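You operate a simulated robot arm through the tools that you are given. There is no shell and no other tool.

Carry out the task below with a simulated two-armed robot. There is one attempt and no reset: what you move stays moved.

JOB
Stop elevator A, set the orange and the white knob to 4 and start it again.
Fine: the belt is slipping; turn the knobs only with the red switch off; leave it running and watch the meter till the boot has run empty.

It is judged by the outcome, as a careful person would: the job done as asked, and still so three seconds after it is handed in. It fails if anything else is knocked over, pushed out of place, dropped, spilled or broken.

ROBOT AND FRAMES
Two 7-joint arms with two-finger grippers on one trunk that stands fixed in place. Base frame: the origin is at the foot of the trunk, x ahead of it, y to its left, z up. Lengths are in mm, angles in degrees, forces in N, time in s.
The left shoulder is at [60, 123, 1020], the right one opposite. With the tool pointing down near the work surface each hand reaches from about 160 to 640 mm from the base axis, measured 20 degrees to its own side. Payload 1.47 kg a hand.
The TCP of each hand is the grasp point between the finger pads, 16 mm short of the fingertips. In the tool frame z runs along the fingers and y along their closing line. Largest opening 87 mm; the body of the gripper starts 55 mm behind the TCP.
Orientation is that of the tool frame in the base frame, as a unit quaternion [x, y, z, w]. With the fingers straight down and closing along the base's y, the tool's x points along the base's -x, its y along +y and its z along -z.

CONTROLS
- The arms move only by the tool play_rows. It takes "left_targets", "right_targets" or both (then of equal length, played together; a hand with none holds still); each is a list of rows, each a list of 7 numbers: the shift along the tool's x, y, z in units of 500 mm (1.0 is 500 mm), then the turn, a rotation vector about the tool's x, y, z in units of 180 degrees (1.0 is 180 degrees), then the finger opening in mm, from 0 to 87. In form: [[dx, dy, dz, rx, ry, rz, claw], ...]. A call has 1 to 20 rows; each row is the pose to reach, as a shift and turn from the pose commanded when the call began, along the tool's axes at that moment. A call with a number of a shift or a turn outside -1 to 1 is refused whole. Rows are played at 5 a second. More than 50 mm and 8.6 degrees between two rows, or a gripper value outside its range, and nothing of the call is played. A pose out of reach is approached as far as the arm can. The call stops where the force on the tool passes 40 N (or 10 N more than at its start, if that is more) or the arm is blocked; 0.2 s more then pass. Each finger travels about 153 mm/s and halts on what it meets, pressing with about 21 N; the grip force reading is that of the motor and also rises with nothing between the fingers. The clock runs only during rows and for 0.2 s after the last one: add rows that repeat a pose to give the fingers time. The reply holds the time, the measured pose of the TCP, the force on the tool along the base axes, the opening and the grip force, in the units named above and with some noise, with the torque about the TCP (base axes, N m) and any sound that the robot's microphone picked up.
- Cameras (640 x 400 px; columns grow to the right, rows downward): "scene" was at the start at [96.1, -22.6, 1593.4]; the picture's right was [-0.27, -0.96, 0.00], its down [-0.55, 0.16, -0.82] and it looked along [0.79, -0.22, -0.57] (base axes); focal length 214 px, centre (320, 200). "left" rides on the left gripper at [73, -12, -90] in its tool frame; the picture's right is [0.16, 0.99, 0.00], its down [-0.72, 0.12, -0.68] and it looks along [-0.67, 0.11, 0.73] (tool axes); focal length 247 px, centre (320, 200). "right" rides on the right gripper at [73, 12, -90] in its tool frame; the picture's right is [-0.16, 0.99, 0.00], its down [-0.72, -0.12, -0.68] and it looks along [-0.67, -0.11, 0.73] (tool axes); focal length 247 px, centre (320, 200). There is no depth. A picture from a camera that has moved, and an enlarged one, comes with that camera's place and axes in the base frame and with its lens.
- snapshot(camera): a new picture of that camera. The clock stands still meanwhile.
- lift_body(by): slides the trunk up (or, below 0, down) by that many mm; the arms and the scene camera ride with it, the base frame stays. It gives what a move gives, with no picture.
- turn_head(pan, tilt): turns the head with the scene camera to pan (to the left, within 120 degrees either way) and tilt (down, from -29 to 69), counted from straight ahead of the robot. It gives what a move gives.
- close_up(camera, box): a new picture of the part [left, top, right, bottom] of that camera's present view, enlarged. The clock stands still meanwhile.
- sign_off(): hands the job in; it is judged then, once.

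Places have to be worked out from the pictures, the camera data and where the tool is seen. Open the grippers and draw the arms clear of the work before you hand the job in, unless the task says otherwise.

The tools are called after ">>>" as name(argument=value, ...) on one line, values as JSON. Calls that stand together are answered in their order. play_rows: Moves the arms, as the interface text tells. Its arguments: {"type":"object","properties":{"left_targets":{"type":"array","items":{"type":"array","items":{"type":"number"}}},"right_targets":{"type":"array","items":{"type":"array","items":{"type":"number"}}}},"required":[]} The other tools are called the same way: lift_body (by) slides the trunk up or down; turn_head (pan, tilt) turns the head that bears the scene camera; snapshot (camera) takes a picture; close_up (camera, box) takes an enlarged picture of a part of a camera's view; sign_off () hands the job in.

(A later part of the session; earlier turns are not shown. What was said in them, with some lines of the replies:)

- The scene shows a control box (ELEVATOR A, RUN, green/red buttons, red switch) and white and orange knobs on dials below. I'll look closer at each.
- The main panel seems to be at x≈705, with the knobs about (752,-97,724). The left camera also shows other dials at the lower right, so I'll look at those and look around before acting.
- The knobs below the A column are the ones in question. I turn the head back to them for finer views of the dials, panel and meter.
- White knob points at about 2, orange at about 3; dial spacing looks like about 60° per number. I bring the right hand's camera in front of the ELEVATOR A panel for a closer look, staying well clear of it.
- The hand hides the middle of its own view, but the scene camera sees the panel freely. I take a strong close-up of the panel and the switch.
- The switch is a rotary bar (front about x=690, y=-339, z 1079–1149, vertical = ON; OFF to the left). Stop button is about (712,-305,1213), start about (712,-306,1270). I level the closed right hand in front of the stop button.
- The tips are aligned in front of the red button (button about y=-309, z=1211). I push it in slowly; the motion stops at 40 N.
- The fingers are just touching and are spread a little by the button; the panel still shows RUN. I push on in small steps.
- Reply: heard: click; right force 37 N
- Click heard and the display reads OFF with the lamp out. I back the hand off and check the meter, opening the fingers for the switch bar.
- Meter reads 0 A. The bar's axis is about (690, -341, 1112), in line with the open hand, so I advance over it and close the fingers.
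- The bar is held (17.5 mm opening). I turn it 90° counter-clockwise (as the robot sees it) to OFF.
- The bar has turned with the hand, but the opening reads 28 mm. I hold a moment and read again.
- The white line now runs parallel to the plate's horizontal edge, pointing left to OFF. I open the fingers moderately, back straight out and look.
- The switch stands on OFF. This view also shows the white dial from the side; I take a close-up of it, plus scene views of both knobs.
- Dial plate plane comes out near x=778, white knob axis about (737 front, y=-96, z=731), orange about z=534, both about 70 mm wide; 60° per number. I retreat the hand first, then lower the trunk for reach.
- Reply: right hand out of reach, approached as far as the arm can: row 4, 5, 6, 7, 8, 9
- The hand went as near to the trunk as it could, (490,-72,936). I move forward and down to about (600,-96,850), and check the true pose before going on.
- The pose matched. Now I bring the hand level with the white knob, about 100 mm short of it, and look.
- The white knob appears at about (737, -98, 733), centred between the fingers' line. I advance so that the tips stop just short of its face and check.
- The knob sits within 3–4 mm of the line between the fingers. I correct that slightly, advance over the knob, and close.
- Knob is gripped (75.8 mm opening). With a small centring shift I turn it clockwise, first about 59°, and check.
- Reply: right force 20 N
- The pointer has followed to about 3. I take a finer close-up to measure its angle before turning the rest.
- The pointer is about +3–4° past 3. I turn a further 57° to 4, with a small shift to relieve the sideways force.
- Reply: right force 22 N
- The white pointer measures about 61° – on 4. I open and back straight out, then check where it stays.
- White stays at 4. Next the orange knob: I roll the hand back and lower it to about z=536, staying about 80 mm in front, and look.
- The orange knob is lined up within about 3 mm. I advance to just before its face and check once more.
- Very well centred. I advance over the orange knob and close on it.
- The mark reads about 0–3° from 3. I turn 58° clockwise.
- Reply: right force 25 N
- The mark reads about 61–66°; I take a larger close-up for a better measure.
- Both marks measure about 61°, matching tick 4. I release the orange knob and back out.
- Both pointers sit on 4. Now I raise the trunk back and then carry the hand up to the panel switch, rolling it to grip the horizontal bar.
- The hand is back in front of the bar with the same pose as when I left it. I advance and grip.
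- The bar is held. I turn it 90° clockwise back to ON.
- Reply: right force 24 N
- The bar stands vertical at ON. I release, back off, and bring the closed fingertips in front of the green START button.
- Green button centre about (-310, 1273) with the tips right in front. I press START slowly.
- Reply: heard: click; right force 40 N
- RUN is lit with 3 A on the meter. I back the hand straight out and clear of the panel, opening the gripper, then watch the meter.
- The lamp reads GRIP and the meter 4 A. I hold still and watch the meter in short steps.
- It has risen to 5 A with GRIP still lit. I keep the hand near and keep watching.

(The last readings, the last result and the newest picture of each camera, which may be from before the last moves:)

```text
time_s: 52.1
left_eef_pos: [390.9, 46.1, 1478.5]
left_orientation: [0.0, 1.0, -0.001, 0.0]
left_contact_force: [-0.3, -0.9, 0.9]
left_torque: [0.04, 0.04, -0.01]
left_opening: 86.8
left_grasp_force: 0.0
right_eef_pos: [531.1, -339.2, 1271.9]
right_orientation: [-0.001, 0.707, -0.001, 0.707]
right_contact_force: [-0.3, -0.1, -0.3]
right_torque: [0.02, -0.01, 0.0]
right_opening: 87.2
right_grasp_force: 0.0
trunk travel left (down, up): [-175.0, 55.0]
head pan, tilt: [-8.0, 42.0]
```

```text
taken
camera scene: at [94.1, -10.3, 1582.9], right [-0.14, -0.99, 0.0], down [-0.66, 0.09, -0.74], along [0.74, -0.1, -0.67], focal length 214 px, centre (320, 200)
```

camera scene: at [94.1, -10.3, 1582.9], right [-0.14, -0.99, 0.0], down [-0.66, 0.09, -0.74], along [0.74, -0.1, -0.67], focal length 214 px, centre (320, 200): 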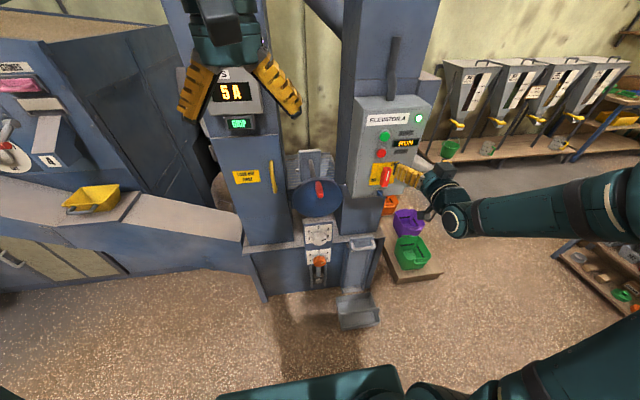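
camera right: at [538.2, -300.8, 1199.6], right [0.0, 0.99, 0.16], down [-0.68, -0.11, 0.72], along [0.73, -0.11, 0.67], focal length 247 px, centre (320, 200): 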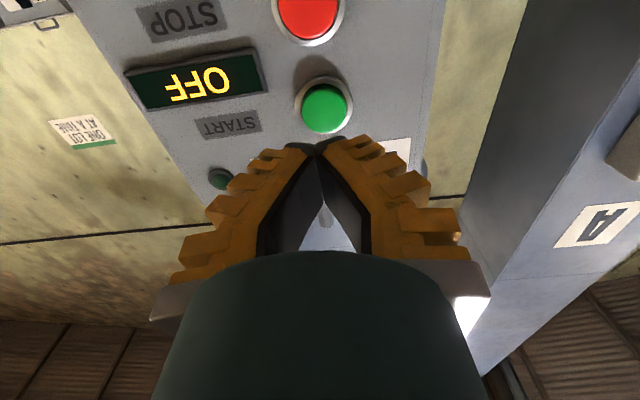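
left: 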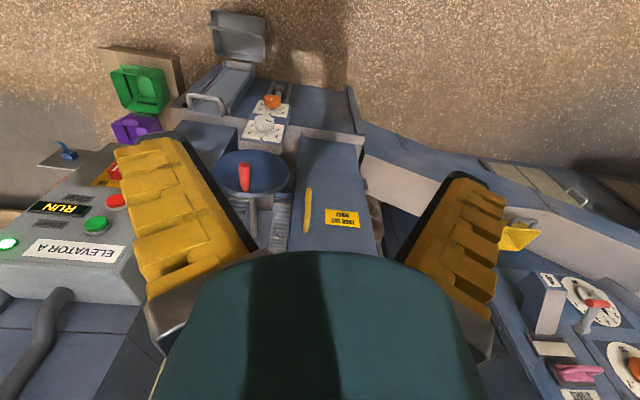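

Still 5 A and GRIP. I keep watching in 2 s steps.

>>> play_rows(right_targets=[[0, 0, 0, 0, 0, 0, 87], [0, 0, 0, 0, 0, 0, 87], [0, 0, 0, 0, 0, 0, 87], [0, 0, 0, 0, 0, 0, 87], [0, 0, 0, 0, 0, 0, 87], [0, 0, 0, 0, 0, 0, 87], [0, 0, 0, 0, 0, 0, 87], [0, 0, 0, 0, 0, 0, 87]])

>>> snapshot(camera="scene")

```text
time_s: 54.0
left_eef_pos: [390.0, 45.6, 1479.0]
left_orientation: [0.0, 1.0, -0.002, 0.0]
left_contact_force: [-0.4, -0.4, -0.5]
left_torque: [0.0, -0.01, 0.03]
left_opening: 87.0
left_grasp_force: 0.0
right_eef_pos: [530.6, -338.3, 1270.1]
right_orientation: [-0.001, 0.707, -0.002, 0.707]
right_contact_force: [0.6, -0.2, 0.3]
right_torque: [0.04, 0.0, -0.02]
right_opening: 87.1
right_grasp_force: 0.0
trunk travel left (down, up): [-175.0, 55.0]
head pan, tilt: [-8.0, 42.0]
```

```text
taken
camera scene: at [94.1, -10.3, 1582.9], right [-0.14, -0.99, 0.0], down [-0.66, 0.09, -0.74], along [0.74, -0.1, -0.67], focal length 214 px, centre (320, 200)
```

scene: 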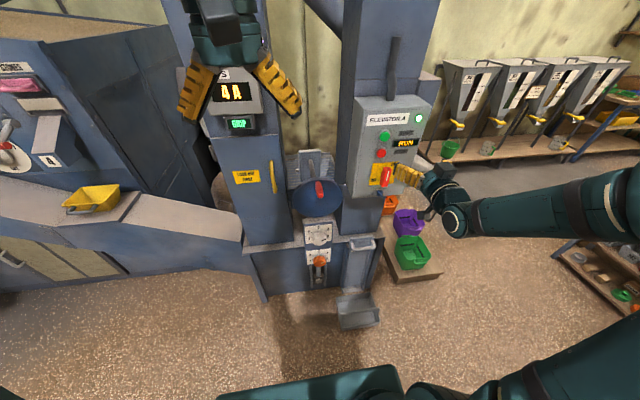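

Down to 4 A; the boot is emptying. I watch on.

>>> play_rows(right_targets=[[0, 0, 0, 0, 0, 0, 87], [0, 0, 0, 0, 0, 0, 87], [0, 0, 0, 0, 0, 0, 87], [0, 0, 0, 0, 0, 0, 87], [0, 0, 0, 0, 0, 0, 87], [0, 0, 0, 0, 0, 0, 87], [0, 0, 0, 0, 0, 0, 87], [0, 0, 0, 0, 0, 0, 87], [0, 0, 0, 0, 0, 0, 87], [0, 0, 0, 0, 0, 0, 87]])

>>> snapshot(camera="scene")

```text
time_s: 56.1
left_eef_pos: [390.9, 45.4, 1478.5]
left_orientation: [-0.001, 1.0, -0.001, 0.0]
left_contact_force: [-0.2, -0.3, 0.4]
left_torque: [-0.03, -0.02, 0.0]
left_opening: 87.0
left_grasp_force: 0.1
right_eef_pos: [530.9, -339.0, 1271.1]
right_orientation: [-0.001, 0.707, -0.001, 0.707]
right_contact_force: [-0.2, 0.4, 0.0]
right_torque: [0.04, 0.0, 0.0]
right_opening: 87.0
right_grasp_force: 0.1
trunk travel left (down, up): [-175.0, 55.0]
head pan, tilt: [-8.0, 42.0]
```

```text
taken
camera scene: at [94.1, -10.3, 1582.9], right [-0.14, -0.99, 0.0], down [-0.66, 0.09, -0.74], along [0.74, -0.1, -0.67], focal length 214 px, centre (320, 200)
```

scene: 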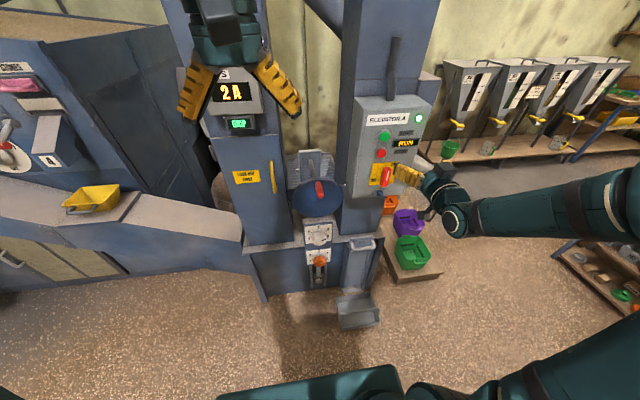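

2 A now. While watching further, I draw the right arm back to its clear starting pose.

>>> play_rows(right_targets=[[-0.033, 0.0075, -0.0285, 0, 0.0417, 0, 87], [-0.067, 0.015, -0.057, 0, 0.0833, 0, 87], [-0.1, 0.0225, -0.0855, 0, 0.125, 0, 87], [-0.133, 0.03, -0.114, 0, 0.1667, 0, 87], [-0.167, 0.0375, -0.1425, 0, 0.2083, 0, 87], [-0.2, 0.045, -0.171, 0, 0.25, 0, 87], [-0.233, 0.0525, -0.1995, 0, 0.2917, 0, 87], [-0.267, 0.06, -0.228, 0, 0.3333, 0, 87], [-0.3, 0.0675, -0.2565, 0, 0.375, 0, 87], [-0.333, 0.075, -0.285, 0, 0.4167, 0, 87], [-0.367, 0.0825, -0.3135, 0, 0.4583, 0, 87], [-0.4, 0.09, -0.342, 0, 0.5, 0, 87], [-0.4, 0.09, -0.342, 0, 0.5, 0, 87]])

>>> snapshot(camera="scene")

```text
time_s: 59.0
left_eef_pos: [390.6, 45.4, 1478.9]
left_orientation: [0.0, 1.0, 0.0, 0.0]
left_contact_force: [0.3, -0.4, -0.6]
left_torque: [0.01, -0.03, -0.03]
left_opening: 87.0
left_grasp_force: 0.1
right_eef_pos: [357.4, -292.2, 1471.6]
right_orientation: [0.0, 1.0, -0.001, 0.0]
right_contact_force: [0.3, -0.3, 0.3]
right_torque: [-0.02, -0.01, 0.01]
right_opening: 87.3
right_grasp_force: 0.0
trunk travel left (down, up): [-175.0, 55.0]
head pan, tilt: [-8.0, 42.0]
```

```text
taken
camera scene: at [93.7, -10.5, 1582.9], right [-0.14, -0.99, 0.0], down [-0.66, 0.09, -0.74], along [0.74, -0.1, -0.67], focal length 214 px, centre (320, 200)
```

scene: 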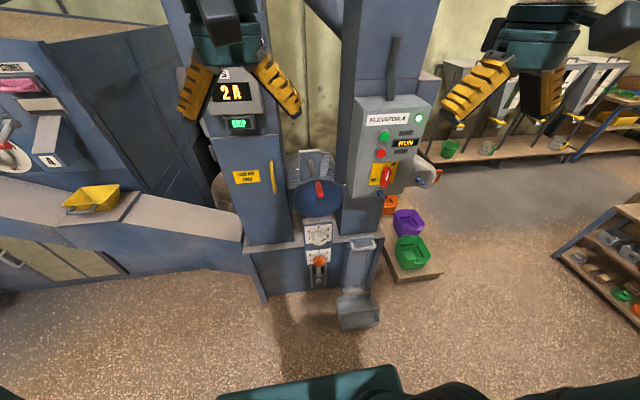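

The arm is clear and the meter still shows 2 A. I watch some seconds longer to see whether it settles there or falls further.

>>> play_rows(right_targets=[[0, 0, 0, 0, 0, 0, 87], [0, 0, 0, 0, 0, 0, 87], [0, 0, 0, 0, 0, 0, 87], [0, 0, 0, 0, 0, 0, 87], [0, 0, 0, 0, 0, 0, 87], [0, 0, 0, 0, 0, 0, 87], [0, 0, 0, 0, 0, 0, 87], [0, 0, 0, 0, 0, 0, 87], [0, 0, 0, 0, 0, 0, 87], [0, 0, 0, 0, 0, 0, 87], [0, 0, 0, 0, 0, 0, 87], [0, 0, 0, 0, 0, 0, 87], [0, 0, 0, 0, 0, 0, 87], [0, 0, 0, 0, 0, 0, 87], [0, 0, 0, 0, 0, 0, 87], [0, 0, 0, 0, 0, 0, 87], [0, 0, 0, 0, 0, 0, 87], [0, 0, 0, 0, 0, 0, 87], [0, 0, 0, 0, 0, 0, 87], [0, 0, 0, 0, 0, 0, 87]])

>>> close_up(camera="scene", box=[190, 60, 290, 140])

>>> close_up(camera="scene", box=[350, 90, 450, 200])

>>> close_up(camera="scene", box=[280, 205, 360, 275])

```text
time_s: 63.1
left_eef_pos: [390.6, 46.0, 1478.3]
left_orientation: [0.0, 1.0, 0.0, 0.0]
left_contact_force: [0.5, -0.5, 0.3]
left_torque: [0.01, 0.0, 0.02]
left_opening: 87.0
left_grasp_force: 0.0
right_eef_pos: [356.9, -291.4, 1471.7]
right_orientation: [0.0, 1.0, -0.002, 0.0]
right_contact_force: [0.4, 0.0, 0.0]
right_torque: [-0.01, -0.02, -0.05]
right_opening: 87.1
right_grasp_force: 0.1
trunk travel left (down, up): [-175.0, 55.0]
head pan, tilt: [-8.0, 42.0]
```

```text
5.00 times, centred on (240, 100) of scene
camera zoom: at [94.1, -10.3, 1582.9], right [-0.14, -0.99, 0.0], down [-0.66, 0.09, -0.74], along [0.74, -0.1, -0.67], focal length 1072 px, centre (720, 700)
```

zoom: 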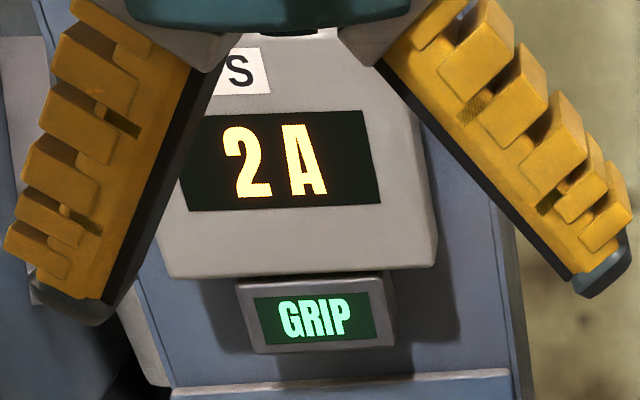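

```text
3.64 times, centred on (400, 145) of scene
camera zoom: at [94.1, -10.3, 1582.9], right [-0.14, -0.99, 0.0], down [-0.66, 0.09, -0.74], along [0.74, -0.1, -0.67], focal length 780 px, centre (29, 400)
```

zoom: 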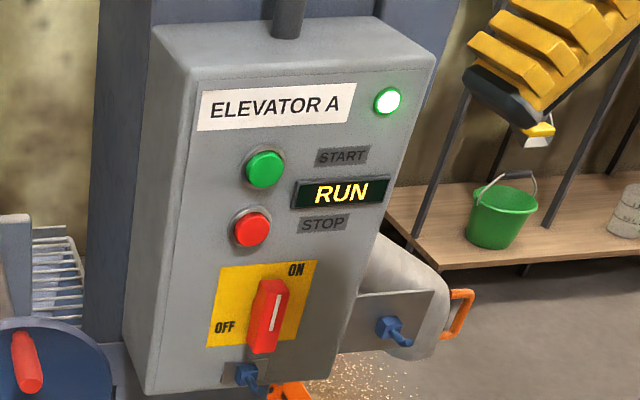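

```text
5.71 times, centred on (320, 240) of scene
camera zoom: at [94.1, -10.3, 1582.9], right [-0.14, -0.99, 0.0], down [-0.66, 0.09, -0.74], along [0.74, -0.1, -0.67], focal length 1226 px, centre (320, -29)
```

zoom: 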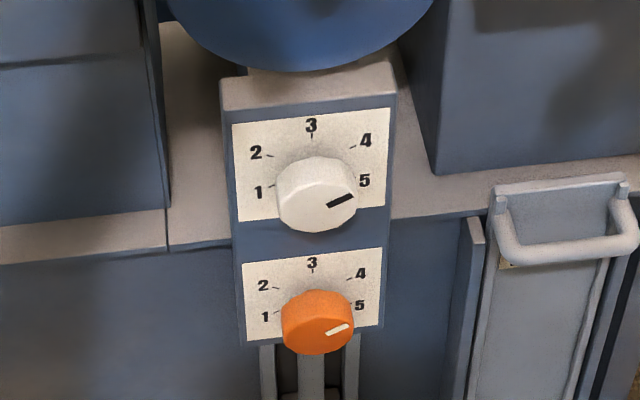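

Steady at 2 A with GRIP since about 56 s, both knobs on 4 and RUN lit. To be sure it's truly the idle value, I watch another eight seconds.

>>> play_rows(right_targets=[[0, 0, 0, 0, 0, 0, 87], [0, 0, 0, 0, 0, 0, 87], [0, 0, 0, 0, 0, 0, 87], [0, 0, 0, 0, 0, 0, 87], [0, 0, 0, 0, 0, 0, 87], [0, 0, 0, 0, 0, 0, 87], [0, 0, 0, 0, 0, 0, 87], [0, 0, 0, 0, 0, 0, 87], [0, 0, 0, 0, 0, 0, 87], [0, 0, 0, 0, 0, 0, 87], [0, 0, 0, 0, 0, 0, 87], [0, 0, 0, 0, 0, 0, 87], [0, 0, 0, 0, 0, 0, 87], [0, 0, 0, 0, 0, 0, 87], [0, 0, 0, 0, 0, 0, 87], [0, 0, 0, 0, 0, 0, 87], [0, 0, 0, 0, 0, 0, 87], [0, 0, 0, 0, 0, 0, 87], [0, 0, 0, 0, 0, 0, 87], [0, 0, 0, 0, 0, 0, 87]])

>>> play_rows(right_targets=[[0, 0, 0, 0, 0, 0, 87], [0, 0, 0, 0, 0, 0, 87], [0, 0, 0, 0, 0, 0, 87], [0, 0, 0, 0, 0, 0, 87], [0, 0, 0, 0, 0, 0, 87], [0, 0, 0, 0, 0, 0, 87], [0, 0, 0, 0, 0, 0, 87], [0, 0, 0, 0, 0, 0, 87], [0, 0, 0, 0, 0, 0, 87], [0, 0, 0, 0, 0, 0, 87], [0, 0, 0, 0, 0, 0, 87], [0, 0, 0, 0, 0, 0, 87], [0, 0, 0, 0, 0, 0, 87], [0, 0, 0, 0, 0, 0, 87], [0, 0, 0, 0, 0, 0, 87], [0, 0, 0, 0, 0, 0, 87], [0, 0, 0, 0, 0, 0, 87], [0, 0, 0, 0, 0, 0, 87], [0, 0, 0, 0, 0, 0, 87], [0, 0, 0, 0, 0, 0, 87]])

>>> snapshot(camera="scene")

```text
time_s: 67.3
left_eef_pos: [390.2, 46.5, 1478.1]
left_orientation: [0.0, 1.0, 0.0, 0.001]
left_contact_force: [0.0, 0.4, 0.4]
left_torque: [-0.03, -0.02, 0.05]
left_opening: 86.7
left_grasp_force: 0.2
right_eef_pos: [357.9, -292.9, 1471.6]
right_orientation: [-0.001, 1.0, -0.002, 0.0]
right_contact_force: [-0.1, -0.3, -0.2]
right_torque: [0.06, 0.03, 0.04]
right_opening: 86.9
right_grasp_force: 0.1
trunk travel left (down, up): [-175.0, 55.0]
head pan, tilt: [-8.0, 42.0]
```

```text
time_s: 71.5
left_eef_pos: [392.6, 45.9, 1478.7]
left_orientation: [0.0, 1.0, -0.001, -0.001]
left_contact_force: [-0.5, 0.5, 0.0]
left_torque: [-0.03, -0.05, 0.04]
left_opening: 87.0
left_grasp_force: 0.1
right_eef_pos: [357.0, -291.6, 1471.3]
right_orientation: [0.0, 1.0, -0.002, 0.0]
right_contact_force: [-0.5, -0.2, -0.3]
right_torque: [0.0, 0.01, 0.0]
right_opening: 86.9
right_grasp_force: 0.1
trunk travel left (down, up): [-175.0, 55.0]
head pan, tilt: [-8.0, 42.0]
```

```text
taken
camera scene: at [94.1, -10.3, 1582.9], right [-0.14, -0.99, 0.0], down [-0.66, 0.09, -0.74], along [0.74, -0.1, -0.67], focal length 214 px, centre (320, 200)
```

scene: 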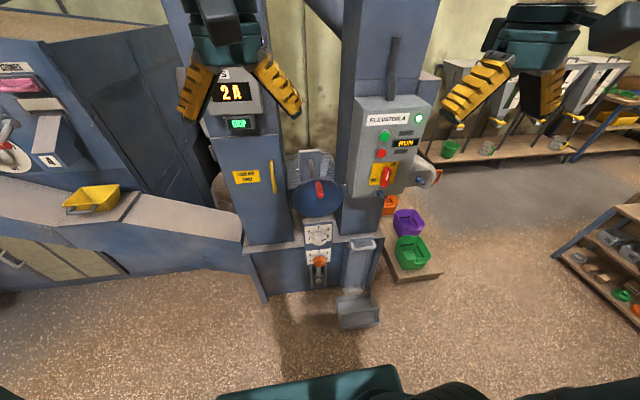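

The meter has held 2 A (down from a 5 A peak) for 15 s with GRIP and RUN lit, so the boot has run empty. Knobs are at 4, the switch is on, the grippers are open and the arms clear, so I hand in.

>>> sign_off()

```text
The job is handed in.
```

Elevator A is running again with the orange and white knobs both on 4, and the belt lamp has gone from SLIP to GRIP.

- **Stop and lock-off:** I pressed STOP, waited for 0 A, and turned the red switch to OFF before touching either knob.
- **Knobs:** The white one went from 2 to 4 and the orange one from 3 to 4. In close-ups both pointers line up with the 4 mark.
- **Restart:** I turned the red switch back to ON and pressed START. The panel shows RUN.
- **Meter:** The current rose to 5 A, fell to 2 A, and held there for about 15 seconds. I took that steady reading to mean the boot had run empty. I could not see inside the boot.

Nothing else was knocked or moved that I could see. Both grippers are open and the arms are clear of the machine.
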